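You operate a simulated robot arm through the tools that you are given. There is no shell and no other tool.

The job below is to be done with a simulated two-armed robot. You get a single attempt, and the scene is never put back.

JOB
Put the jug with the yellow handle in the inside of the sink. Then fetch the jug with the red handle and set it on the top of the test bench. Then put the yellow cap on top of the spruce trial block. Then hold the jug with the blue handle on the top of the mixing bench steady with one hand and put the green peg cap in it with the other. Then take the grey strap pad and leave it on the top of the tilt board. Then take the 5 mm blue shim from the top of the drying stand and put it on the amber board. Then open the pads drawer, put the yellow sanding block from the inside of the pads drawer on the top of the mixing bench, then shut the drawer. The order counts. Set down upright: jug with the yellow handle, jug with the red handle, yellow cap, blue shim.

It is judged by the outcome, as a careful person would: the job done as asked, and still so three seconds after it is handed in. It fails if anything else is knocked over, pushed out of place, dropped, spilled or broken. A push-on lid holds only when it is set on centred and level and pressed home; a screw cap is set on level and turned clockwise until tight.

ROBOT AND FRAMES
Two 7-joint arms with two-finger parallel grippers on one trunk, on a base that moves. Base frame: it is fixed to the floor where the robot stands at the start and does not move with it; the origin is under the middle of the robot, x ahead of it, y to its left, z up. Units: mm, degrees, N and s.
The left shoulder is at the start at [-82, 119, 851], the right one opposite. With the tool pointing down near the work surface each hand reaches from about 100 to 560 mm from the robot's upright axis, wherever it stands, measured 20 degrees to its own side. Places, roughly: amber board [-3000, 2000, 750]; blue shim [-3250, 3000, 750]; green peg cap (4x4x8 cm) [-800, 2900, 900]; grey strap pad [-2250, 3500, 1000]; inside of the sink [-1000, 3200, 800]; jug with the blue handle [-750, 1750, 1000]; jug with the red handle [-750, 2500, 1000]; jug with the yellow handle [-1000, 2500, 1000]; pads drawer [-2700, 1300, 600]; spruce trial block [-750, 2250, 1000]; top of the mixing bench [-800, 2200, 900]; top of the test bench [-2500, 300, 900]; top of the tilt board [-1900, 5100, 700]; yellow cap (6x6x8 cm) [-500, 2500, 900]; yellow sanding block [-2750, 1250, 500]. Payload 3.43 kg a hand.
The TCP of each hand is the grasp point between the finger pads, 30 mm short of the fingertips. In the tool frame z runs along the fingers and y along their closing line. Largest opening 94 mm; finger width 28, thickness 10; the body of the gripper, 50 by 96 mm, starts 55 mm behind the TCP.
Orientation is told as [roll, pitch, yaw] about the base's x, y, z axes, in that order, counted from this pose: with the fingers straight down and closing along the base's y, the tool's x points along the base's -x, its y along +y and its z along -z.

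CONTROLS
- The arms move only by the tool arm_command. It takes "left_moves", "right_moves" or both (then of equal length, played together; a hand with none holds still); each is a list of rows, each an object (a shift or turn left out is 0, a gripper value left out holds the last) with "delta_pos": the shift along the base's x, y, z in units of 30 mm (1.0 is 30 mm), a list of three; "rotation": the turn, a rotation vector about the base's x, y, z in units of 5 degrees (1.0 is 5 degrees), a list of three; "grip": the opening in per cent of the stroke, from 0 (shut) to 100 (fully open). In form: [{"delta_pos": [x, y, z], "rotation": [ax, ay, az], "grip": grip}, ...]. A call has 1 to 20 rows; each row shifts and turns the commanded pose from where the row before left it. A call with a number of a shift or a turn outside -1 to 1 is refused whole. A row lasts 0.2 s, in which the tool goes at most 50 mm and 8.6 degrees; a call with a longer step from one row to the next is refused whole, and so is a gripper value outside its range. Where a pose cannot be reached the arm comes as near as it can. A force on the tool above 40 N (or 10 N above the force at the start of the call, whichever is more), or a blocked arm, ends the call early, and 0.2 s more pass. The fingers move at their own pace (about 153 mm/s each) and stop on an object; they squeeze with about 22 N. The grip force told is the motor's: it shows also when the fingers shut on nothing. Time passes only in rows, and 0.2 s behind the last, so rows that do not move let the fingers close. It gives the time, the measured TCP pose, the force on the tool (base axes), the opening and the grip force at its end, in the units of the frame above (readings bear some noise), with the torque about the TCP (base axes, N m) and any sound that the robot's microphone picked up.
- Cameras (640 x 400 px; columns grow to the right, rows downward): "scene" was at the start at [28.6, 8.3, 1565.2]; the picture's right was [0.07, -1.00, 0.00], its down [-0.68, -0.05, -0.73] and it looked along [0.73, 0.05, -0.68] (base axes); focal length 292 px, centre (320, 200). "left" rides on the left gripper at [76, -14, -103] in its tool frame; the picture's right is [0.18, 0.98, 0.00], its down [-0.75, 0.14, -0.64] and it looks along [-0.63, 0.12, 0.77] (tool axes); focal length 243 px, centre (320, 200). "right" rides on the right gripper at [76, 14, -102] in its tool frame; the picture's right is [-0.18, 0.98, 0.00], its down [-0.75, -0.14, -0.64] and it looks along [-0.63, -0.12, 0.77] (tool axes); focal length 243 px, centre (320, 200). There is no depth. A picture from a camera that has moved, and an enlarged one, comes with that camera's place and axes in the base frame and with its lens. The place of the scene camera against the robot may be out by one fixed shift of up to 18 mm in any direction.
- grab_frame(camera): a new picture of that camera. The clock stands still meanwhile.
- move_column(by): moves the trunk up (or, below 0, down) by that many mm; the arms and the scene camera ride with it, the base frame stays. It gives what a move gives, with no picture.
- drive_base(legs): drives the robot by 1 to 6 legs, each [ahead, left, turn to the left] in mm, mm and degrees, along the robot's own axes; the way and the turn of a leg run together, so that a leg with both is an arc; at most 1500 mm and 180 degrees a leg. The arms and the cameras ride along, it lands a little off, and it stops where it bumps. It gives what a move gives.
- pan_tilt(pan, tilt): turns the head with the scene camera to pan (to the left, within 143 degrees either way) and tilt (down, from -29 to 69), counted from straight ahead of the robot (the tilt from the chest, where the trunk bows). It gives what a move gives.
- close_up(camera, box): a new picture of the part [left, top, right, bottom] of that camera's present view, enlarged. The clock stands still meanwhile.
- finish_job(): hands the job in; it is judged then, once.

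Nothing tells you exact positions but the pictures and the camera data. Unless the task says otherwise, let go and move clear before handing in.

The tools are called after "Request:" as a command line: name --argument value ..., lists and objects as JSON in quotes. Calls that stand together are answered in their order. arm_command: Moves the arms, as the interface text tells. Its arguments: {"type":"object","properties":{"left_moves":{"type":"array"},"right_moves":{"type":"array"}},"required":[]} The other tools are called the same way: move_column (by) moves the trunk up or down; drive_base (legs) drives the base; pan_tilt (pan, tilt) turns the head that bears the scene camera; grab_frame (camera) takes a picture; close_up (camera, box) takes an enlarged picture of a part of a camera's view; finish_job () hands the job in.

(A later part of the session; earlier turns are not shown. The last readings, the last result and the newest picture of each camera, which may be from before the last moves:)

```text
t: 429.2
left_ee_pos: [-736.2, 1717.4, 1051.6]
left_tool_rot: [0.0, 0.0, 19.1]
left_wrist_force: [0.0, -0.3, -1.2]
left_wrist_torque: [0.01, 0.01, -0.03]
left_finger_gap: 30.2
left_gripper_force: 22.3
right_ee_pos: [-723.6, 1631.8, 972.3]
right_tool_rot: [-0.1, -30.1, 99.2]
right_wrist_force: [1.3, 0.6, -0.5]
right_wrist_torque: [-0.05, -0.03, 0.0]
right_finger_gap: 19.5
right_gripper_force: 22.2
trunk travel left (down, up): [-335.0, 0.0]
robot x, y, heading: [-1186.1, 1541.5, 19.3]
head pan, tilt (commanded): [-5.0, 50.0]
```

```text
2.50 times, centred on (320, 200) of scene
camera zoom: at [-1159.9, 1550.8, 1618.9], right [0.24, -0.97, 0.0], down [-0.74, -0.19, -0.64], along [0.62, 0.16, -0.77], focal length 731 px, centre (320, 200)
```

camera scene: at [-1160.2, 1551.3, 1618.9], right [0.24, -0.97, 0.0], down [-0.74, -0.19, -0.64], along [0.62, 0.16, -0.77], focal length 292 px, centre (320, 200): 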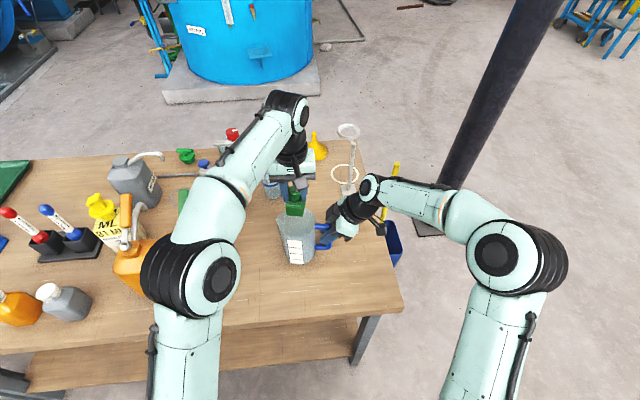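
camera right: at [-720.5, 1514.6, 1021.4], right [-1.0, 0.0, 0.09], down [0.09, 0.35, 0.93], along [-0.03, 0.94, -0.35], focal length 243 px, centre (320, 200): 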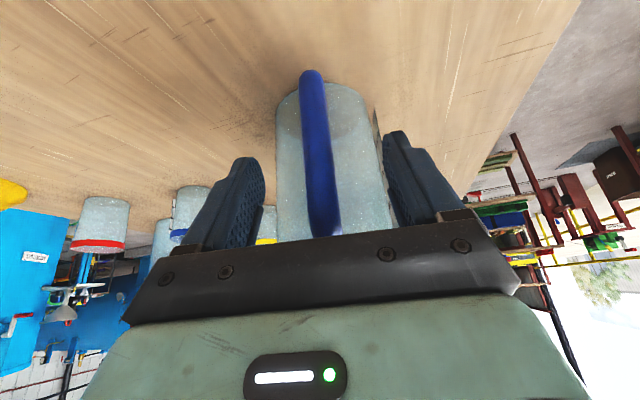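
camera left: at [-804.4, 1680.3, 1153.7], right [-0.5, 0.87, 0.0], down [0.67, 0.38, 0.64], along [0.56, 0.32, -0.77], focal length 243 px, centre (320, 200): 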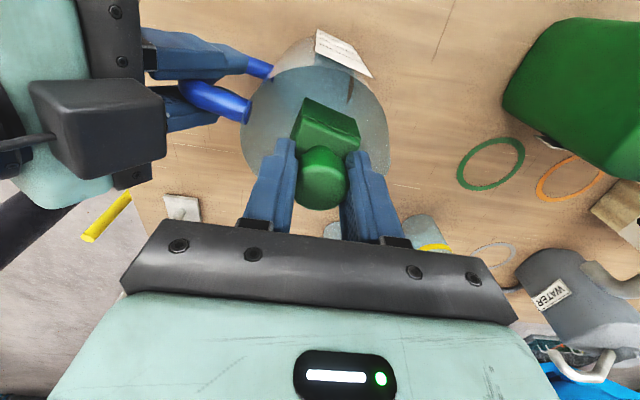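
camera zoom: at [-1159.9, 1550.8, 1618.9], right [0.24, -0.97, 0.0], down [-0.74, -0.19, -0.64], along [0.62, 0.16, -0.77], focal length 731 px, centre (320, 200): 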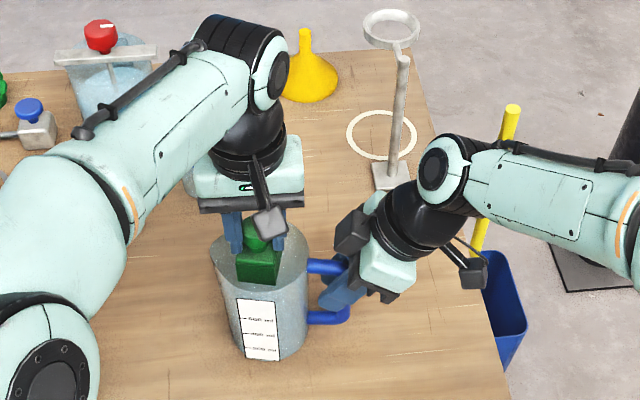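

Clearances look fine (about 15 mm to the other gripper). Lower the rest of the way.

Request:
arm_command --left_moves '[{"delta_pos": [0, 0.05, -0.5]}, {"delta_pos": [0, 0.05, -0.5]}, {"delta_pos": [0, 0, -0.5]}, {"delta_pos": [0, 0, -0.5]}, {"delta_pos": [0, 0, -0.5]}, {"delta_pos": [0, 0, 0]}]'

Request:
grab_frame --camera "left"

Request:
close_up --camera "scene" --box '[240, 120, 400, 280]'

```text
t: 430.6
left_ee_pos: [-736.9, 1719.4, 976.9]
left_tool_rot: [0.0, 0.0, 19.1]
left_wrist_force: [0.7, -0.2, -0.9]
left_wrist_torque: [-0.02, 0.0, -0.02]
left_finger_gap: 30.2
left_gripper_force: 21.8
right_ee_pos: [-725.4, 1632.6, 970.3]
right_tool_rot: [-0.1, -30.2, 99.3]
right_wrist_force: [1.7, 0.6, 0.3]
right_wrist_torque: [-0.07, -0.01, 0.0]
right_finger_gap: 19.3
right_gripper_force: 21.7
trunk travel left (down, up): [-335.0, 0.0]
robot x, y, heading: [-1183.7, 1549.3, 18.9]
head pan, tilt (commanded): [-5.0, 50.0]
```

```text
taken
camera left: at [-804.8, 1682.6, 1079.1], right [-0.5, 0.87, 0.0], down [0.67, 0.38, 0.64], along [0.56, 0.32, -0.77], focal length 243 px, centre (320, 200)
```

left: 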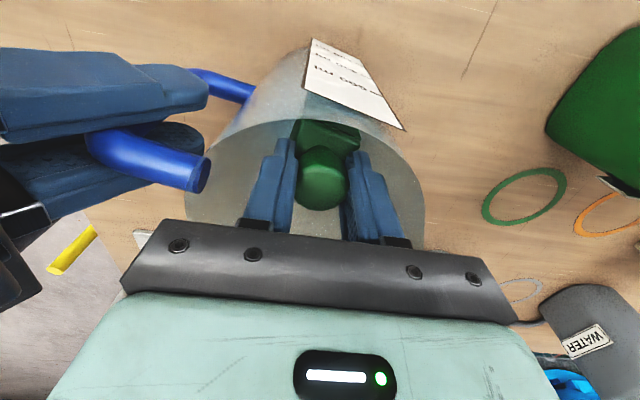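

```text
2.50 times, centred on (320, 200) of scene
camera zoom: at [-1159.9, 1550.9, 1618.9], right [0.24, -0.97, 0.0], down [-0.74, -0.19, -0.64], along [0.62, 0.16, -0.77], focal length 731 px, centre (320, 200)
```

zoom: 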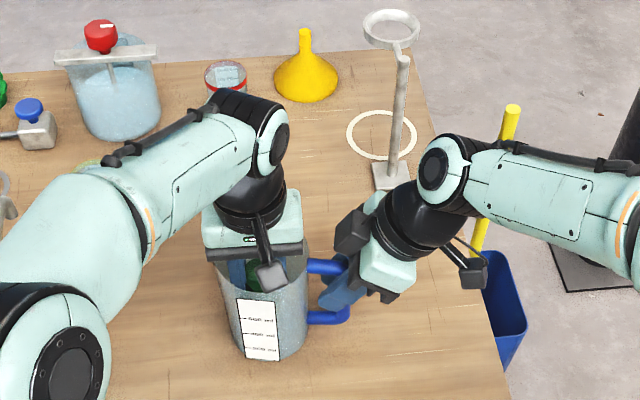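

The peg is inside the jug. Lower another 12 mm and release.

Request:
arm_command --left_moves '[{"delta_pos": [0, 0, -0.2]}, {"delta_pos": [0, 0, -0.2]}, {"delta_pos": [0, 0, 0]}]'

```text
t: 431.4
left_ee_pos: [-736.8, 1719.9, 966.0]
left_tool_rot: [0.1, -0.1, 19.1]
left_wrist_force: [0.6, 0.2, -0.3]
left_wrist_torque: [0.03, 0.04, -0.01]
left_finger_gap: 29.9
left_gripper_force: 22.4
right_ee_pos: [-725.3, 1632.0, 971.4]
right_tool_rot: [-0.1, -30.2, 99.3]
right_wrist_force: [-0.1, -0.4, 1.0]
right_wrist_torque: [-0.02, 0.02, 0.01]
right_finger_gap: 19.0
right_gripper_force: 22.0
trunk travel left (down, up): [-335.0, 0.0]
robot x, y, heading: [-1183.1, 1543.5, 19.2]
head pan, tilt (commanded): [-5.0, 50.0]
```

Request:
arm_command --left_moves '[{"delta_pos": [0, 0, -0.15]}, {"delta_pos": [0, 0, 0]}, {"delta_pos": [0, 0, 0], "grip": 45}, {"delta_pos": [0, 0, 0]}, {"delta_pos": [0, 0, 0]}]'

Request:
grab_frame --camera "left"

```text
t: 432.6
left_ee_pos: [-736.5, 1720.4, 959.9]
left_tool_rot: [-0.1, 0.0, 19.1]
left_wrist_force: [0.5, -6.7, 0.6]
left_wrist_torque: [0.01, 0.0, -0.02]
left_finger_gap: 38.7
left_gripper_force: 0.1
right_ee_pos: [-725.5, 1631.5, 970.9]
right_tool_rot: [-0.1, -30.1, 99.1]
right_wrist_force: [-0.8, 6.2, -1.3]
right_wrist_torque: [-0.14, -0.04, -0.01]
right_finger_gap: 19.2
right_gripper_force: 21.5
trunk travel left (down, up): [-335.0, 0.0]
robot x, y, heading: [-1182.5, 1545.0, 19.2]
head pan, tilt (commanded): [-5.0, 50.0]
```

```text
taken
camera left: at [-804.1, 1682.6, 1062.9], right [-0.5, 0.87, 0.0], down [0.67, 0.38, 0.64], along [0.56, 0.32, -0.77], focal length 243 px, centre (320, 200)
```

left: 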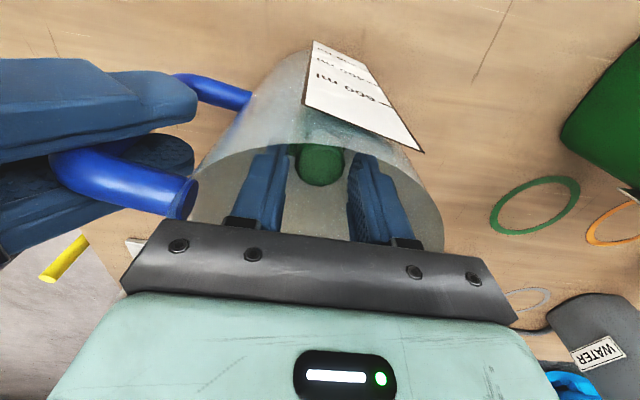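

The peg is released; one finger lightly touches the wall, so narrow slightly and move south a couple of mm, then raise straight up.

Request:
arm_command --left_moves '[{"delta_pos": [0, -0.1, 0], "grip": 39}, {"delta_pos": [0, 0, 0]}, {"delta_pos": [0, 0, 0.3]}, {"delta_pos": [0, 0, 0.5]}, {"delta_pos": [0, 0, 0.7]}, {"delta_pos": [0, 0, 0.8]}, {"delta_pos": [0, 0, 0.8]}, {"delta_pos": [0, 0, 0.8]}, {"delta_pos": [0, 0, 0.8]}, {"delta_pos": [0, 0, 0.8]}, {"delta_pos": [0, 0, 0]}]'

Request:
grab_frame --camera "left"

Request:
close_up --camera "scene" --box '[240, 120, 400, 280]'

```text
t: 435.0
left_ee_pos: [-735.5, 1718.7, 1125.0]
left_tool_rot: [0.0, 0.0, 19.1]
left_wrist_force: [0.6, 0.0, -0.2]
left_wrist_torque: [-0.02, 0.04, 0.01]
left_finger_gap: 36.5
left_gripper_force: 0.1
right_ee_pos: [-723.7, 1632.9, 970.6]
right_tool_rot: [-0.1, -30.1, 99.2]
right_wrist_force: [-0.4, -0.1, -0.4]
right_wrist_torque: [-0.03, -0.05, 0.0]
right_finger_gap: 19.2
right_gripper_force: 22.1
trunk travel left (down, up): [-335.0, 0.0]
robot x, y, heading: [-1181.9, 1543.7, 19.1]
head pan, tilt (commanded): [-5.0, 50.0]
```

```text
taken
camera left: at [-804.3, 1682.0, 1227.1], right [-0.49, 0.87, 0.0], down [0.67, 0.38, 0.64], along [0.56, 0.32, -0.77], focal length 243 px, centre (320, 200)
```

left: 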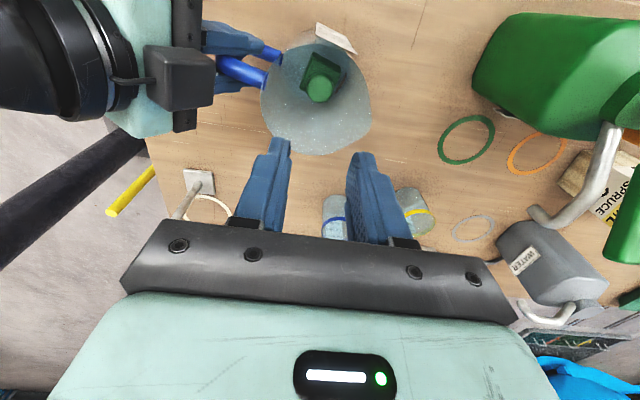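

```text
2.50 times, centred on (320, 200) of scene
camera zoom: at [-1159.9, 1550.8, 1618.9], right [0.24, -0.97, 0.0], down [-0.74, -0.19, -0.64], along [0.62, 0.16, -0.77], focal length 731 px, centre (320, 200)
```

zoom: 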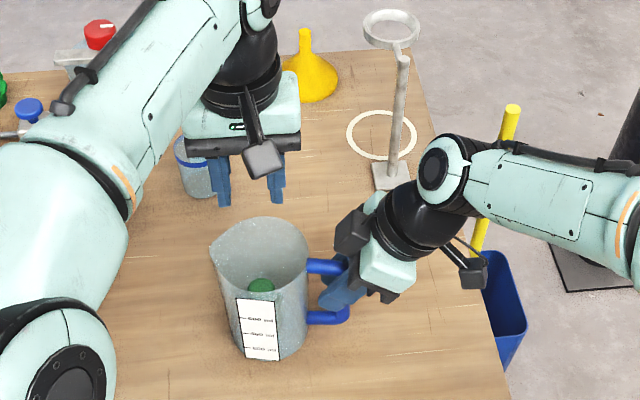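

The green peg cap stands inside the blue jug. Now open the right hand and retreat along its tool axis.

Request:
arm_command --right_moves '[{"delta_pos": [0, 0, 0], "grip": 40}, {"delta_pos": [0, 0, 0], "grip": 80}, {"delta_pos": [0, 0, 0]}, {"delta_pos": [0, -0.3, 0.5]}, {"delta_pos": [0, -0.48, 0.75]}, {"delta_pos": [0, -0.48, 0.75]}, {"delta_pos": [0, -0.6, 0.9]}, {"delta_pos": [0, -0.6, 0.9]}, {"delta_pos": [0, 0, 0]}]'

Request:
arm_command --right_moves '[{"delta_pos": [0, -0.4, 0.3], "rotation": [-0.988, -0.156, 0]}, {"delta_pos": [0, -0.4, 0.3], "rotation": [-0.988, -0.156, 0]}, {"delta_pos": [0, -0.4, 0.3], "rotation": [-0.988, -0.156, 0]}, {"delta_pos": [0, -0.4, 0.3], "rotation": [-0.988, -0.156, 0]}, {"delta_pos": [0, -0.4, 0.3], "rotation": [-0.988, -0.156, 0]}, {"delta_pos": [0, -0.4, 0.3], "rotation": [-0.988, -0.156, 0]}, {"delta_pos": [0, 0, 0]}]'

Request:
grab_frame --camera "scene"

```text
t: 437.0
left_ee_pos: [-736.8, 1720.5, 1124.4]
left_tool_rot: [0.1, -0.1, 19.0]
left_wrist_force: [0.4, 0.3, -0.6]
left_wrist_torque: [0.02, 0.01, -0.02]
left_finger_gap: 36.7
left_gripper_force: 0.0
right_ee_pos: [-719.1, 1558.4, 1086.4]
right_tool_rot: [0.0, -30.1, 99.2]
right_wrist_force: [0.3, -0.5, 0.0]
right_wrist_torque: [0.0, 0.0, -0.03]
right_finger_gap: 75.1
right_gripper_force: 0.1
trunk travel left (down, up): [-335.0, 0.0]
robot x, y, heading: [-1179.5, 1547.5, 19.1]
head pan, tilt (commanded): [-5.0, 50.0]
```

```text
t: 438.6
left_ee_pos: [-736.6, 1718.4, 1124.0]
left_tool_rot: [0.0, 0.0, 19.2]
left_wrist_force: [-0.4, 0.6, 0.0]
left_wrist_torque: [0.0, 0.02, -0.02]
left_finger_gap: 36.8
left_gripper_force: 0.1
right_ee_pos: [-724.0, 1486.6, 1139.1]
right_tool_rot: [0.1, 0.0, 99.1]
right_wrist_force: [0.0, -0.6, -0.3]
right_wrist_torque: [-0.01, 0.01, 0.0]
right_finger_gap: 75.1
right_gripper_force: 0.1
trunk travel left (down, up): [-335.0, 0.0]
robot x, y, heading: [-1181.0, 1547.2, 19.0]
head pan, tilt (commanded): [-5.0, 50.0]
```

```text
taken
camera scene: at [-1159.9, 1550.7, 1618.9], right [0.24, -0.97, 0.0], down [-0.74, -0.19, -0.64], along [0.62, 0.16, -0.77], focal length 292 px, centre (320, 200)
```

scene: 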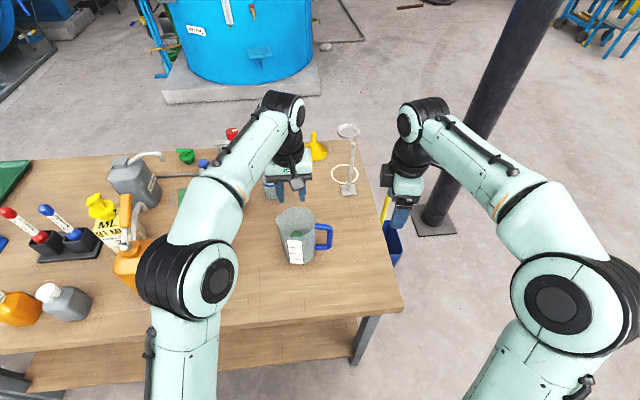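

Step 4 is done. Back away from the bench, reset the right wrist, and go look at the strap rack.

Request:
drive_base --legs '[[-380, 0, 0.6]]'

Request:
arm_command --right_moves '[{"rotation": [0, 0, -1], "delta_pos": [0, 0, 0]}, {"rotation": [0, 0, -1]}, {"rotation": [0, 0, -1]}, {"rotation": [0, 0, -1]}, {"rotation": [0, 0, -1]}, {"rotation": [0, 0, -1]}, {"rotation": [0, 0, -1]}, {"rotation": [0, 0, -1]}, {"rotation": [0, 0, -1]}, {"rotation": [0, 0, -1]}, {"rotation": [0, 0, -1]}, {"rotation": [0, 0, -1]}, {"rotation": [0, 0, -1]}, {"rotation": [0, 0, -1]}, {"rotation": [0, 0, -1]}, {"rotation": [0, 0, -1]}]'

Request:
drive_base --legs '[[-50, 900, 0]]'

Request:
pan_tilt --pan 75 --tilt 25

Request:
grab_frame --camera "scene"

```text
t: 441.0
left_ee_pos: [-1095.2, 1598.7, 1124.7]
left_tool_rot: [0.0, -0.1, 19.8]
left_wrist_force: [1.2, -0.2, 0.1]
left_wrist_torque: [-0.01, -0.03, 0.01]
left_finger_gap: 36.7
left_gripper_force: 0.0
right_ee_pos: [-1080.0, 1366.2, 1139.8]
right_tool_rot: [0.0, 0.0, 100.0]
right_wrist_force: [0.1, -0.4, 0.3]
right_wrist_torque: [-0.01, 0.02, -0.03]
right_finger_gap: 75.2
right_gripper_force: 0.2
trunk travel left (down, up): [-335.0, 0.0]
robot x, y, heading: [-1541.2, 1415.5, 19.8]
head pan, tilt (commanded): [-5.0, 50.0]
```

```text
t: 444.4
left_ee_pos: [-1094.1, 1598.4, 1125.5]
left_tool_rot: [-0.1, -0.1, 19.8]
left_wrist_force: [0.2, -0.1, 0.0]
left_wrist_torque: [0.0, 0.0, -0.04]
left_finger_gap: 37.0
left_gripper_force: 0.1
right_ee_pos: [-1083.0, 1366.8, 1138.9]
right_tool_rot: [0.1, -0.1, 19.8]
right_wrist_force: [0.2, 0.1, -0.1]
right_wrist_torque: [0.02, 0.0, 0.0]
right_finger_gap: 75.5
right_gripper_force: 0.0
trunk travel left (down, up): [-335.0, 0.0]
robot x, y, heading: [-1539.2, 1414.8, 19.9]
head pan, tilt (commanded): [-5.0, 50.0]
```

```text
t: 452.7
left_ee_pos: [-1458.2, 2436.5, 1125.4]
left_tool_rot: [0.0, 0.0, 20.6]
left_wrist_force: [-0.1, -0.8, 0.5]
left_wrist_torque: [0.0, -0.03, 0.01]
left_finger_gap: 36.7
left_gripper_force: 0.0
right_ee_pos: [-1441.6, 2204.9, 1139.8]
right_tool_rot: [0.1, -0.1, 20.6]
right_wrist_force: [-0.5, 0.3, 0.6]
right_wrist_torque: [-0.03, -0.02, 0.01]
right_finger_gap: 75.2
right_gripper_force: 0.1
trunk travel left (down, up): [-335.0, 0.0]
robot x, y, heading: [-1898.9, 2251.2, 20.8]
head pan, tilt (commanded): [-5.0, 50.0]
```

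```text
t: 454.3
left_ee_pos: [-1457.3, 2437.4, 1123.9]
left_tool_rot: [0.0, -0.1, 20.5]
left_wrist_force: [-0.5, 0.8, 0.5]
left_wrist_torque: [0.0, 0.0, 0.0]
left_finger_gap: 36.8
left_gripper_force: 0.2
right_ee_pos: [-1440.6, 2205.9, 1139.6]
right_tool_rot: [0.1, 0.0, 20.6]
right_wrist_force: [0.2, 0.6, 0.2]
right_wrist_torque: [-0.01, -0.02, -0.04]
right_finger_gap: 75.1
right_gripper_force: 0.0
trunk travel left (down, up): [-335.0, 0.0]
robot x, y, heading: [-1898.4, 2250.6, 20.8]
head pan, tilt (commanded): [75.0, 25.0]
```

```text
taken
camera scene: at [-1960.3, 2329.3, 1656.4], right [1.0, 0.1, 0.0], down [0.04, -0.42, -0.91], along [-0.09, 0.9, -0.42], focal length 292 px, centre (320, 200)
```

scene: 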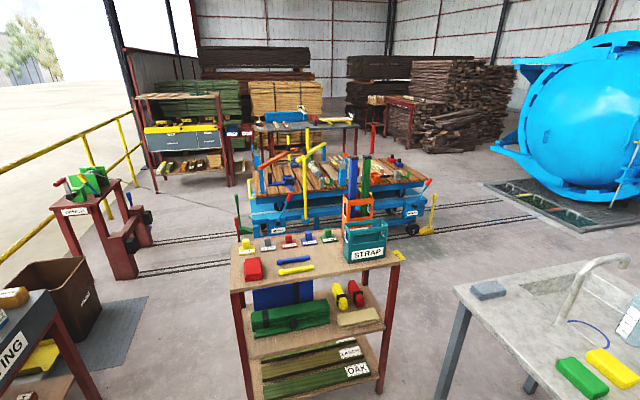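

Request:
close_up --camera "scene" --box '[215, 170, 415, 300]'

Request:
close_up --camera "scene" --box '[120, 70, 480, 250]'

```text
3.08 times, centred on (315, 235) of scene
camera zoom: at [-1960.3, 2329.3, 1656.4], right [1.0, 0.1, 0.0], down [0.04, -0.42, -0.91], along [-0.09, 0.9, -0.42], focal length 900 px, centre (335, 92)
```

zoom: 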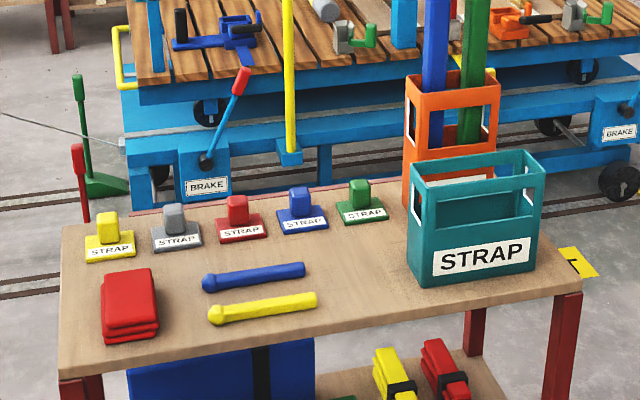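

```text
1.78 times, centred on (300, 160) of scene
camera zoom: at [-1960.3, 2329.3, 1656.4], right [1.0, 0.1, 0.0], down [0.04, -0.42, -0.91], along [-0.09, 0.9, -0.42], focal length 520 px, centre (356, 271)
```

zoom: 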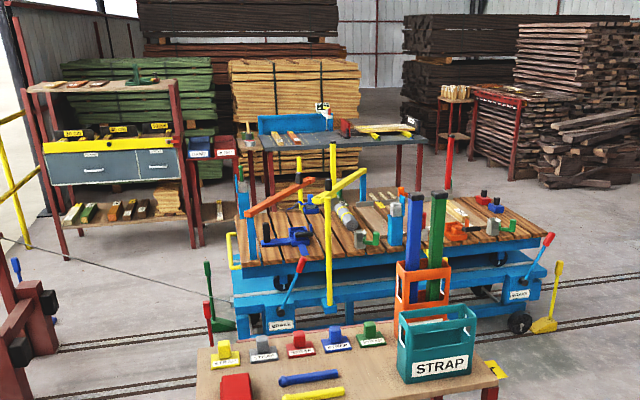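

I see five strap pads on the rack's back row: yellow, grey, red, blue, green; the grey one is at about (-2302, 3405), rack top z≈900. I'll retract the right hand, turn north and drive up to the rack.

Request:
arm_command --right_moves '[{"delta_pos": [-0.935, -0.355, 0]}, {"delta_pos": [-0.935, -0.355, 0]}, {"delta_pos": [-0.935, -0.355, 0]}, {"delta_pos": [-0.935, -0.355, 0]}, {"delta_pos": [-0.935, -0.355, 0]}, {"delta_pos": [-0.935, -0.355, 0]}, {"delta_pos": [0, 0, 0]}]'

Request:
drive_base --legs '[[0, 0, 88.8], [400, -128, 0]]'

Request:
pan_tilt --pan 10 --tilt 40

Request:
grab_frame --camera "scene"

Request:
grab_frame --camera "left"

```text
t: 455.9
left_ee_pos: [-1457.1, 2437.6, 1124.2]
left_tool_rot: [0.0, 0.1, 20.6]
left_wrist_force: [-0.2, 0.1, 0.0]
left_wrist_torque: [0.0, 0.02, 0.0]
left_finger_gap: 36.7
left_gripper_force: 0.0
right_ee_pos: [-1607.7, 2142.4, 1140.2]
right_tool_rot: [-0.1, -0.1, 20.6]
right_wrist_force: [0.8, 0.4, 0.9]
right_wrist_torque: [0.0, -0.01, 0.03]
right_finger_gap: 75.1
right_gripper_force: 0.0
trunk travel left (down, up): [-335.0, 0.0]
robot x, y, heading: [-1897.8, 2250.3, 20.7]
head pan, tilt (commanded): [75.0, 25.0]
```

```text
t: 462.3
left_ee_pos: [-2116.5, 3110.7, 1123.9]
left_tool_rot: [0.0, 0.1, 111.3]
left_wrist_force: [0.0, -0.2, 0.4]
left_wrist_torque: [0.01, 0.0, 0.03]
left_finger_gap: 36.6
left_gripper_force: 0.0
right_ee_pos: [-1819.1, 2963.2, 1139.0]
right_tool_rot: [0.0, -0.2, 111.5]
right_wrist_force: [-0.5, 0.1, 0.3]
right_wrist_torque: [-0.01, -0.02, -0.01]
right_finger_gap: 75.2
right_gripper_force: 0.1
trunk travel left (down, up): [-335.0, 0.0]
robot x, y, heading: [-1923.9, 2672.7, 111.7]
head pan, tilt (commanded): [75.0, 25.0]
```

```text
t: 463.7
left_ee_pos: [-2116.6, 3111.0, 1124.0]
left_tool_rot: [0.0, -0.1, 111.4]
left_wrist_force: [0.2, -0.3, -0.3]
left_wrist_torque: [0.0, -0.01, 0.02]
left_finger_gap: 36.8
left_gripper_force: 0.0
right_ee_pos: [-1819.3, 2964.3, 1138.7]
right_tool_rot: [0.0, -0.2, 111.4]
right_wrist_force: [-0.5, -0.6, -0.7]
right_wrist_torque: [0.03, 0.01, -0.01]
right_finger_gap: 75.1
right_gripper_force: 0.0
trunk travel left (down, up): [-335.0, 0.0]
robot x, y, heading: [-1921.7, 2672.6, 111.6]
head pan, tilt (commanded): [10.0, 40.0]
```

```text
taken
camera scene: at [-1961.0, 2704.8, 1633.1], right [0.85, 0.52, 0.0], down [0.34, -0.55, -0.77], along [-0.4, 0.65, -0.64], focal length 292 px, centre (320, 200)
```

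scene: 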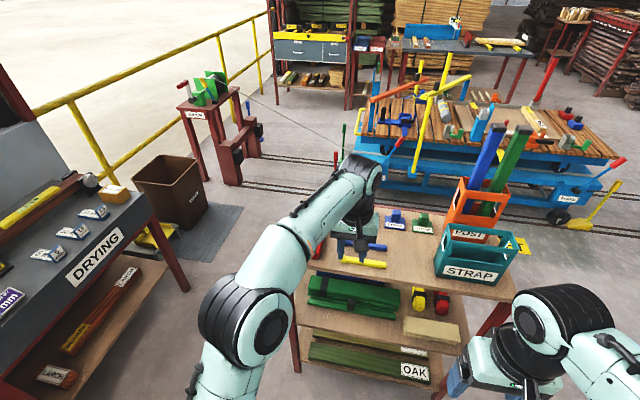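

```text
taken
camera left: at [-2075.7, 3045.4, 1226.8], right [-0.85, -0.53, 0.0], down [-0.41, 0.65, 0.64], along [-0.34, 0.54, -0.77], focal length 243 px, centre (320, 200)
```

left: 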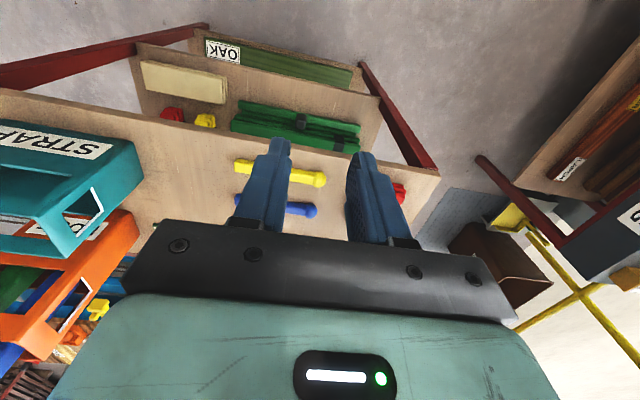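

Request:
drive_base --legs '[[0, 0, -2], [300, -15, 0]]'

Request:
grab_frame --camera "left"

Request:
pan_tilt --pan 15 --tilt 55

Request:
grab_frame --camera "scene"

```text
t: 466.1
left_ee_pos: [-2180.6, 3401.7, 1124.1]
left_tool_rot: [0.0, -0.1, 108.8]
left_wrist_force: [0.5, 0.1, -0.7]
left_wrist_torque: [0.03, 0.05, -0.02]
left_finger_gap: 36.9
left_gripper_force: 0.0
right_ee_pos: [-1889.5, 3241.5, 1139.1]
right_tool_rot: [-0.1, -0.1, 108.9]
right_wrist_force: [-0.4, -0.8, -0.2]
right_wrist_torque: [-0.01, -0.05, 0.04]
right_finger_gap: 75.3
right_gripper_force: 0.1
trunk travel left (down, up): [-335.0, 0.0]
robot x, y, heading: [-2007.0, 2956.4, 109.0]
head pan, tilt (commanded): [10.0, 40.0]
```

```text
taken
camera left: at [-2142.1, 3334.7, 1226.6], right [-0.87, -0.49, 0.0], down [-0.38, 0.67, 0.64], along [-0.32, 0.56, -0.77], focal length 243 px, centre (320, 200)
```

left: 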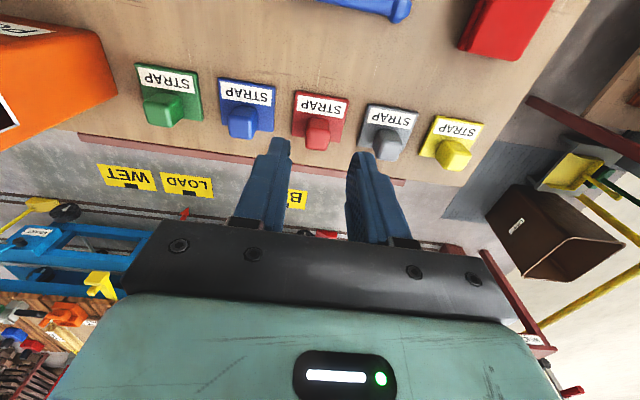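

```text
t: 466.8
left_ee_pos: [-2180.2, 3401.6, 1124.9]
left_tool_rot: [-0.1, 0.0, 109.0]
left_wrist_force: [1.1, -0.1, 0.3]
left_wrist_torque: [0.01, 0.04, 0.0]
left_finger_gap: 36.9
left_gripper_force: 0.0
right_ee_pos: [-1889.0, 3242.9, 1139.3]
right_tool_rot: [-0.1, -0.1, 109.0]
right_wrist_force: [0.4, -0.2, 0.6]
right_wrist_torque: [0.0, -0.03, -0.01]
right_finger_gap: 75.1
right_gripper_force: 0.1
trunk travel left (down, up): [-335.0, 0.0]
robot x, y, heading: [-2006.0, 2958.0, 109.0]
head pan, tilt (commanded): [15.0, 55.0]
```

```text
taken
camera scene: at [-2041.5, 2975.3, 1612.5], right [0.83, 0.56, 0.0], down [0.46, -0.68, -0.57], along [-0.32, 0.48, -0.82], focal length 292 px, centre (320, 200)
```

scene: 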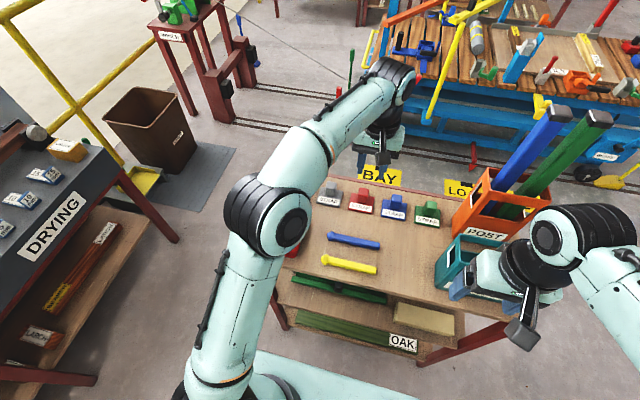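

The five pads are in view from the left hand; grey is 2nd from the right in that picture. Zoom.

Request:
close_up --camera "left" --box '[290, 70, 490, 190]'

Request:
close_up --camera "scene" --box '[290, 160, 460, 280]'

```text
3.20 times, centred on (390, 130) of left
camera zoom: at [-2142.3, 3335.3, 1226.9], right [-0.87, -0.49, 0.0], down [-0.38, 0.67, 0.64], along [-0.32, 0.56, -0.77], focal length 776 px, centre (96, 424)
```

zoom: 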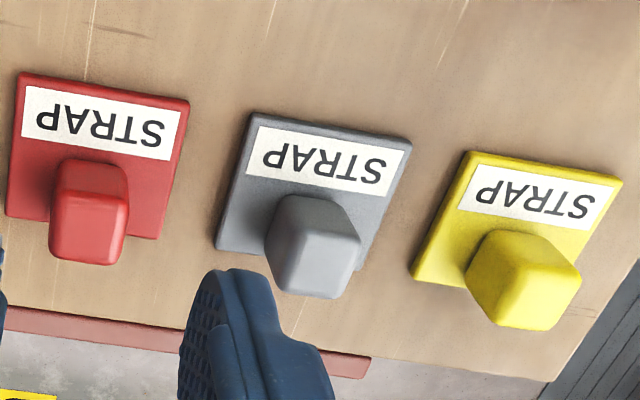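

```text
3.33 times, centred on (375, 220) of scene
camera zoom: at [-2041.5, 2975.3, 1612.5], right [0.83, 0.56, 0.0], down [0.46, -0.68, -0.57], along [-0.32, 0.48, -0.82], focal length 975 px, centre (137, 133)
```

zoom: 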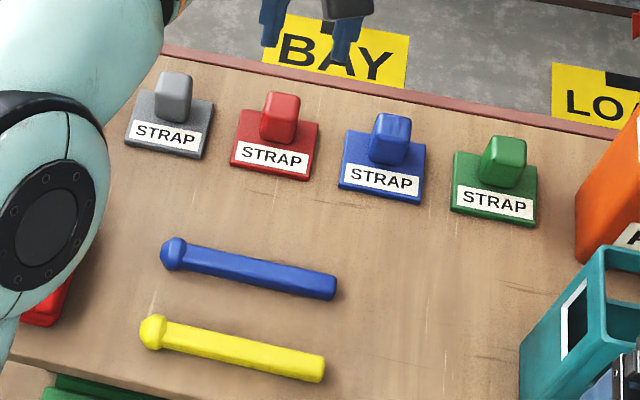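

Grey pad: plate centre about (-2290, 3411), knob slightly behind. Hover the left hand above it with fingers opened.

Request:
arm_command --left_moves '[{"delta_pos": [-0.733, 0.116, -0.6], "grip": 70}, {"delta_pos": [-0.733, 0.116, -0.6]}, {"delta_pos": [-0.733, 0.116, -0.6]}, {"delta_pos": [-0.733, 0.116, -0.6]}, {"delta_pos": [-0.733, 0.116, -0.6]}, {"delta_pos": [0, 0, 0]}]'

Request:
grab_frame --camera "left"

Request:
close_up --camera "left" --box '[240, 40, 420, 180]'

```text
t: 468.2
left_ee_pos: [-2290.5, 3418.4, 1034.8]
left_tool_rot: [0.0, 0.0, 108.9]
left_wrist_force: [0.1, 0.5, 0.1]
left_wrist_torque: [0.0, 0.03, 0.02]
left_finger_gap: 65.7
left_gripper_force: 0.0
right_ee_pos: [-1889.3, 3242.1, 1137.9]
right_tool_rot: [0.1, -0.2, 109.0]
right_wrist_force: [0.4, 0.2, 1.2]
right_wrist_torque: [0.01, 0.06, 0.0]
right_finger_gap: 75.1
right_gripper_force: 0.0
trunk travel left (down, up): [-335.0, 0.0]
robot x, y, heading: [-2005.6, 2959.1, 108.8]
head pan, tilt (commanded): [15.0, 55.0]
```

```text
taken
camera left: at [-2252.9, 3352.6, 1136.0], right [-0.87, -0.49, 0.0], down [-0.38, 0.67, 0.64], along [-0.32, 0.56, -0.77], focal length 243 px, centre (320, 200)
```

left: 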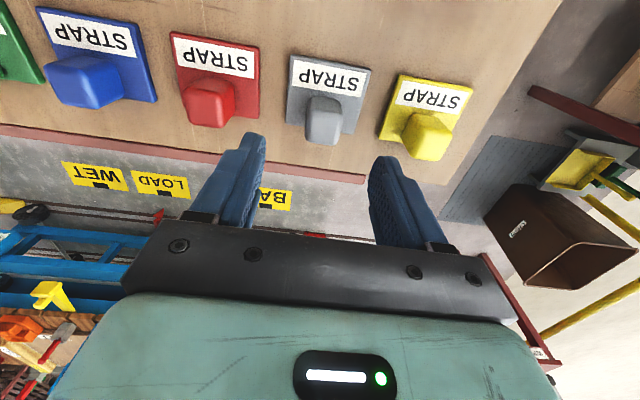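

```text
2.86 times, centred on (330, 110) of left
camera zoom: at [-2252.9, 3352.6, 1136.0], right [-0.87, -0.49, 0.0], down [-0.38, 0.67, 0.64], along [-0.32, 0.56, -0.77], focal length 693 px, centre (291, 457)
```

zoom: 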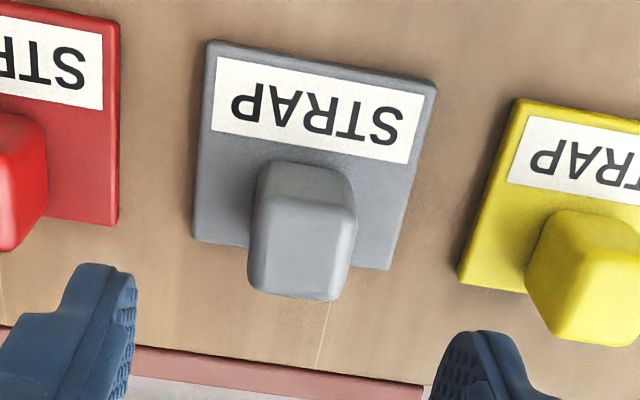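

Plate top is at z≈899 and the knob centre at about (-2301, 3429). Shift and descend, then check before closing.

Request:
arm_command --left_moves '[{"delta_pos": [-0.35, 0.353, 0]}, {"delta_pos": [0, 0, -0.75]}, {"delta_pos": [0, 0, -0.75]}, {"delta_pos": [0, 0, -0.75]}, {"delta_pos": [0, 0, -0.75]}, {"delta_pos": [0, 0, 0]}]'

Request:
grab_frame --camera "left"

Request:
close_up --camera "scene" --box '[290, 140, 440, 250]'

```text
t: 469.6
left_ee_pos: [-2299.1, 3429.7, 942.9]
left_tool_rot: [0.0, -0.1, 108.9]
left_wrist_force: [0.3, -0.6, -0.3]
left_wrist_torque: [0.01, 0.01, 0.0]
left_finger_gap: 65.9
left_gripper_force: 0.0
right_ee_pos: [-1889.4, 3241.6, 1138.8]
right_tool_rot: [-0.1, -0.1, 109.0]
right_wrist_force: [-0.3, 0.7, -0.3]
right_wrist_torque: [0.0, -0.03, 0.03]
right_finger_gap: 75.3
right_gripper_force: 0.0
trunk travel left (down, up): [-335.0, 0.0]
robot x, y, heading: [-2006.2, 2952.3, 108.9]
head pan, tilt (commanded): [15.0, 55.0]
```

```text
taken
camera left: at [-2261.6, 3363.5, 1045.9], right [-0.87, -0.49, 0.0], down [-0.38, 0.67, 0.64], along [-0.32, 0.56, -0.77], focal length 243 px, centre (320, 200)
```

left: 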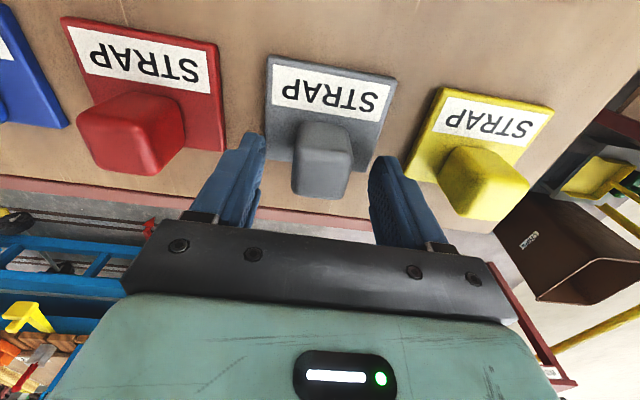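

```text
3.64 times, centred on (365, 195) of scene
camera zoom: at [-2041.5, 2975.0, 1612.4], right [0.83, 0.56, 0.0], down [0.46, -0.68, -0.57], along [-0.32, 0.48, -0.82], focal length 1063 px, centre (156, 218)
```

zoom: 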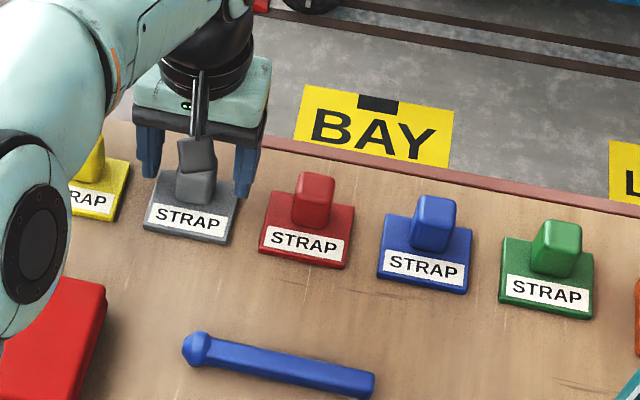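

Centred. Lower 10 mm and grip the knob.

Request:
arm_command --left_moves '[{"delta_pos": [0, 0, -0.17]}, {"delta_pos": [0, 0, -0.17]}, {"delta_pos": [0, 0, 0]}]'

Request:
arm_command --left_moves '[{"delta_pos": [0, 0, 0], "grip": 0}, {"delta_pos": [0, 0, 0]}, {"delta_pos": [0, 0, 0]}, {"delta_pos": [0, 0, 0.4]}, {"delta_pos": [0, 0, 0.8]}, {"delta_pos": [0, 0, 1]}, {"delta_pos": [0, 0, 0]}]'

Request:
grab_frame --camera "left"

```text
t: 470.4
left_ee_pos: [-2299.2, 3428.8, 937.6]
left_tool_rot: [-0.1, -0.4, 108.9]
left_wrist_force: [2.3, -3.3, 27.5]
left_wrist_torque: [-0.36, 0.02, 0.01]
left_finger_gap: 65.5
left_gripper_force: 0.0
right_ee_pos: [-1888.9, 3239.8, 1140.7]
right_tool_rot: [0.1, -0.2, 109.0]
right_wrist_force: [-0.8, -0.6, -0.2]
right_wrist_torque: [-0.02, -0.01, 0.01]
right_finger_gap: 75.2
right_gripper_force: 0.0
trunk travel left (down, up): [-335.0, 0.0]
robot x, y, heading: [-2007.8, 2957.3, 108.7]
head pan, tilt (commanded): [15.0, 55.0]
```

```text
t: 470.8
left_ee_pos: [-2302.6, 3431.3, 938.7]
left_tool_rot: [-0.1, -0.7, 108.9]
left_wrist_force: [1.0, -3.4, 12.1]
left_wrist_torque: [-0.24, -0.06, 0.04]
left_finger_gap: 33.5
left_gripper_force: 22.2
right_ee_pos: [-1890.2, 3242.2, 1139.2]
right_tool_rot: [0.1, -0.2, 109.1]
right_wrist_force: [-0.7, 0.6, -0.3]
right_wrist_torque: [0.03, 0.01, 0.04]
right_finger_gap: 75.2
right_gripper_force: 0.0
trunk travel left (down, up): [-335.0, 0.0]
robot x, y, heading: [-2005.9, 2949.7, 109.2]
head pan, tilt (commanded): [15.0, 55.0]
stopped in row 1 (left hand): the force on the tool passed its limit at 49 N (the readings are from after the stop); the commanded pose is now the measured one
```

```text
taken
camera left: at [-2263.9, 3363.3, 1039.4], right [-0.87, -0.49, 0.0], down [-0.38, 0.66, 0.65], along [-0.32, 0.57, -0.76], focal length 243 px, centre (320, 200)
```

left: 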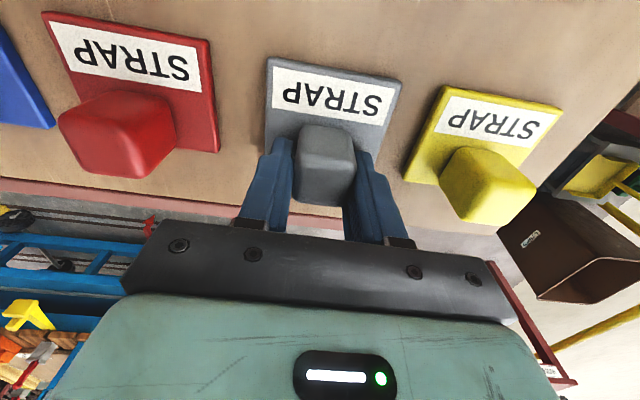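

The fingertips touched the plate (plate top ≈ 907), but the knob is now gripped (33.5 mm). Lift.

Request:
arm_command --left_moves '[{"delta_pos": [0, 0, 0.1]}, {"delta_pos": [0, 0, 0.3]}, {"delta_pos": [0, 0, 0.8]}, {"delta_pos": [0, 0, 1]}, {"delta_pos": [0, 0, 1]}, {"delta_pos": [0, 0, 1]}, {"delta_pos": [0, 0, 0]}]'

Request:
grab_frame --camera "left"

Request:
grab_frame --camera "scene"

```text
t: 472.4
left_ee_pos: [-2299.9, 3429.7, 1060.1]
left_tool_rot: [-0.1, -0.4, 108.9]
left_wrist_force: [0.4, 0.5, -1.2]
left_wrist_torque: [0.02, 0.01, -0.01]
left_finger_gap: 33.2
left_gripper_force: 22.3
right_ee_pos: [-1889.6, 3241.8, 1139.5]
right_tool_rot: [0.0, -0.1, 109.0]
right_wrist_force: [-0.2, -0.1, 0.5]
right_wrist_torque: [0.01, 0.02, 0.01]
right_finger_gap: 75.4
right_gripper_force: 0.1
trunk travel left (down, up): [-335.0, 0.0]
robot x, y, heading: [-2004.0, 2954.1, 108.9]
head pan, tilt (commanded): [15.0, 55.0]
```

```text
taken
camera left: at [-2262.8, 3362.7, 1161.4], right [-0.87, -0.49, 0.0], down [-0.38, 0.66, 0.65], along [-0.32, 0.56, -0.76], focal length 243 px, centre (320, 200)
```

left: 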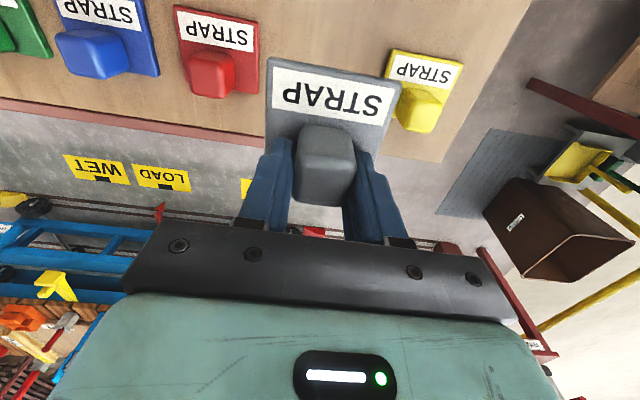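

```text
taken
camera scene: at [-2041.6, 2975.2, 1612.4], right [0.83, 0.56, 0.0], down [0.46, -0.68, -0.57], along [-0.32, 0.48, -0.82], focal length 292 px, centre (320, 200)
```

scene: 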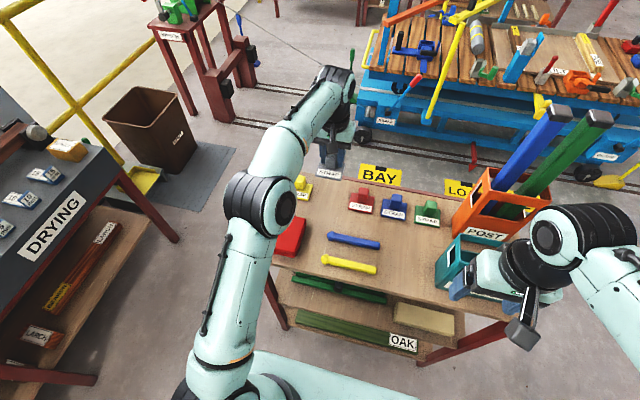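

The grey pad is held. Back off, go west past the rack's end, then north to look for the tilt board.

Request:
drive_base --legs '[[-70, 680, 0.6], [950, 0, 0]]'

Request:
pan_tilt --pan -35 --tilt 25

Request:
grab_frame --camera "scene"

```text
t: 483.1
left_ee_pos: [-3246.6, 3999.4, 1060.5]
left_tool_rot: [-0.1, -0.4, 110.9]
left_wrist_force: [0.1, -0.8, -0.6]
left_wrist_torque: [-0.01, -0.01, 0.02]
left_finger_gap: 33.3
left_gripper_force: 21.9
right_ee_pos: [-2828.6, 3825.6, 1140.7]
right_tool_rot: [0.0, 0.0, 110.9]
right_wrist_force: [0.4, -0.1, -0.2]
right_wrist_torque: [0.0, 0.0, -0.01]
right_finger_gap: 75.2
right_gripper_force: 0.1
trunk travel left (down, up): [-335.0, 0.0]
robot x, y, heading: [-2940.4, 3540.0, 110.7]
head pan, tilt (commanded): [15.0, 55.0]
```

```text
t: 484.3
left_ee_pos: [-3246.9, 4000.0, 1059.4]
left_tool_rot: [-0.2, -0.5, 110.9]
left_wrist_force: [-0.4, 0.7, -0.4]
left_wrist_torque: [0.03, -0.02, 0.01]
left_finger_gap: 33.3
left_gripper_force: 21.9
right_ee_pos: [-2829.9, 3827.6, 1139.4]
right_tool_rot: [0.0, -0.1, 110.8]
right_wrist_force: [0.2, 0.1, 0.1]
right_wrist_torque: [-0.01, -0.02, -0.01]
right_finger_gap: 75.0
right_gripper_force: 0.2
trunk travel left (down, up): [-335.0, 0.0]
robot x, y, heading: [-2933.9, 3534.5, 110.9]
head pan, tilt (commanded): [-35.0, 25.0]
```

```text
taken
camera scene: at [-2907.2, 3586.1, 1656.4], right [0.97, -0.24, 0.0], down [-0.1, -0.41, -0.91], along [0.22, 0.88, -0.42], focal length 292 px, centre (320, 200)
```

scene: 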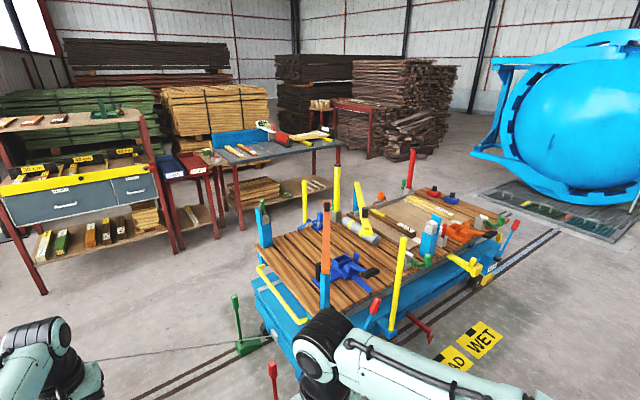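

Request:
close_up --camera "scene" --box '[240, 140, 540, 340]'

Request:
close_up --camera "scene" --box '[340, 170, 520, 270]'

```text
2.00 times, centred on (390, 240) of scene
camera zoom: at [-2907.2, 3586.1, 1656.4], right [0.97, -0.24, 0.0], down [-0.1, -0.41, -0.91], along [0.22, 0.88, -0.42], focal length 585 px, centre (180, 120)
```

zoom: 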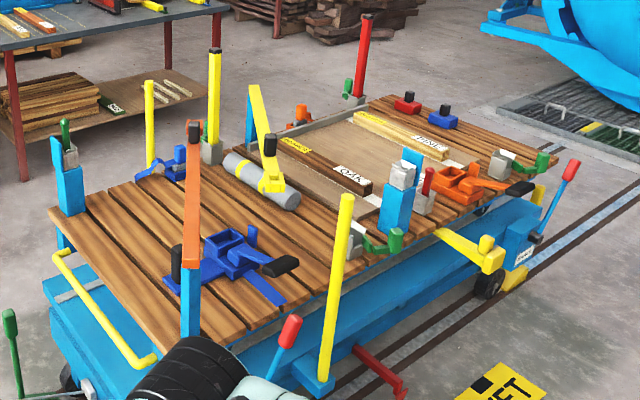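

```text
3.56 times, centred on (430, 220) of scene
camera zoom: at [-2907.2, 3586.1, 1656.4], right [0.97, -0.24, 0.0], down [-0.1, -0.41, -0.91], along [0.22, 0.88, -0.42], focal length 1040 px, centre (-71, 129)
```

zoom: 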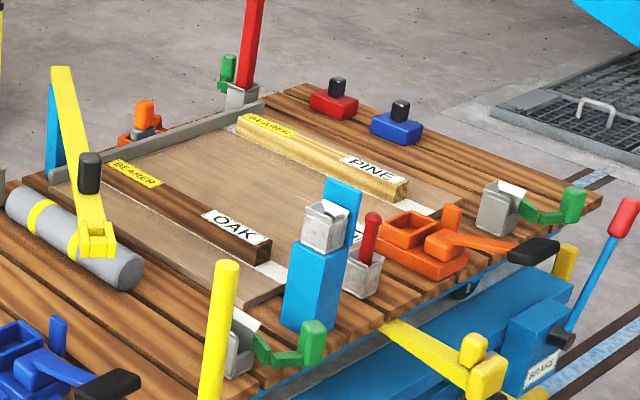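

The tilt board is the light panel lying on the trolley deck between the OAK and PINE bearers, about 850 mm from the deck's left end. I'll retract the left hand and go along the corridor between rack and trolley to look at it from the front.

Request:
arm_command --left_moves '[{"delta_pos": [0.34, -0.89, 0.3]}, {"delta_pos": [0.34, -0.89, 0.3]}, {"delta_pos": [0.34, -0.89, 0.3]}, {"delta_pos": [0.34, -0.89, 0.3]}, {"delta_pos": [0.34, -0.89, 0.3]}, {"delta_pos": [0.34, -0.89, 0.3]}, {"delta_pos": [0.34, -0.89, 0.3]}, {"delta_pos": [0, 0, 0]}]'

Request:
drive_base --legs '[[190, 0, -1.2], [0, -700, 0]]'

Request:
pan_tilt --pan -30 --tilt 35

Request:
grab_frame --camera "scene"

```text
t: 486.1
left_ee_pos: [-3175.4, 3812.4, 1124.1]
left_tool_rot: [0.0, -0.5, 110.9]
left_wrist_force: [0.2, -0.6, -0.3]
left_wrist_torque: [-0.03, -0.03, -0.02]
left_finger_gap: 33.6
left_gripper_force: 21.6
right_ee_pos: [-2829.1, 3826.6, 1138.6]
right_tool_rot: [0.1, -0.1, 111.0]
right_wrist_force: [0.4, 0.7, -0.2]
right_wrist_torque: [-0.03, 0.02, -0.01]
right_finger_gap: 75.5
right_gripper_force: 0.1
trunk travel left (down, up): [-335.0, 0.0]
robot x, y, heading: [-2934.2, 3535.5, 110.7]
head pan, tilt (commanded): [-35.0, 25.0]
```

```text
t: 493.8
left_ee_pos: [-2579.6, 4228.2, 1123.7]
left_tool_rot: [-0.2, -0.5, 109.2]
left_wrist_force: [-0.3, 0.2, -0.6]
left_wrist_torque: [0.04, -0.04, 0.0]
left_finger_gap: 33.5
left_gripper_force: 22.3
right_ee_pos: [-2234.4, 4234.0, 1141.0]
right_tool_rot: [-0.1, -0.2, 109.3]
right_wrist_force: [-0.2, 1.2, -0.3]
right_wrist_torque: [-0.02, -0.03, 0.02]
right_finger_gap: 75.1
right_gripper_force: 0.1
trunk travel left (down, up): [-335.0, 0.0]
robot x, y, heading: [-2346.4, 3947.7, 109.0]
head pan, tilt (commanded): [-35.0, 25.0]
```

```text
t: 494.5
left_ee_pos: [-2580.7, 4229.5, 1125.0]
left_tool_rot: [0.1, -0.5, 109.2]
left_wrist_force: [-0.4, -0.8, -1.4]
left_wrist_torque: [0.02, -0.01, 0.01]
left_finger_gap: 33.3
left_gripper_force: 21.7
right_ee_pos: [-2232.9, 4233.0, 1140.6]
right_tool_rot: [-0.1, -0.2, 109.2]
right_wrist_force: [-0.1, -0.1, -0.3]
right_wrist_torque: [-0.03, -0.01, 0.02]
right_finger_gap: 75.1
right_gripper_force: 0.0
trunk travel left (down, up): [-335.0, 0.0]
robot x, y, heading: [-2344.9, 3948.6, 109.2]
head pan, tilt (commanded): [-30.0, 35.0]
```

```text
taken
camera scene: at [-2327.1, 3992.9, 1640.7], right [0.98, -0.19, 0.0], down [-0.11, -0.56, -0.82], along [0.15, 0.81, -0.57], focal length 292 px, centre (320, 200)
```

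scene: 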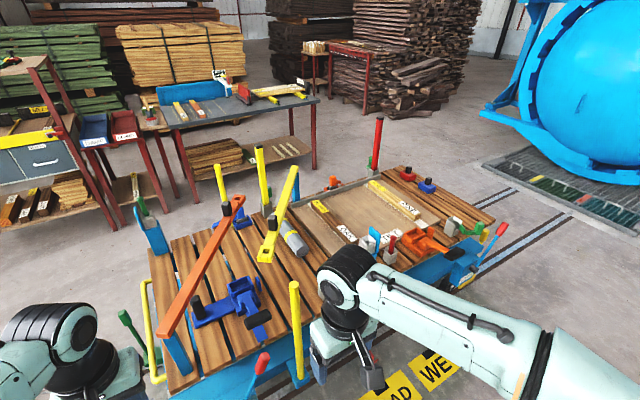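

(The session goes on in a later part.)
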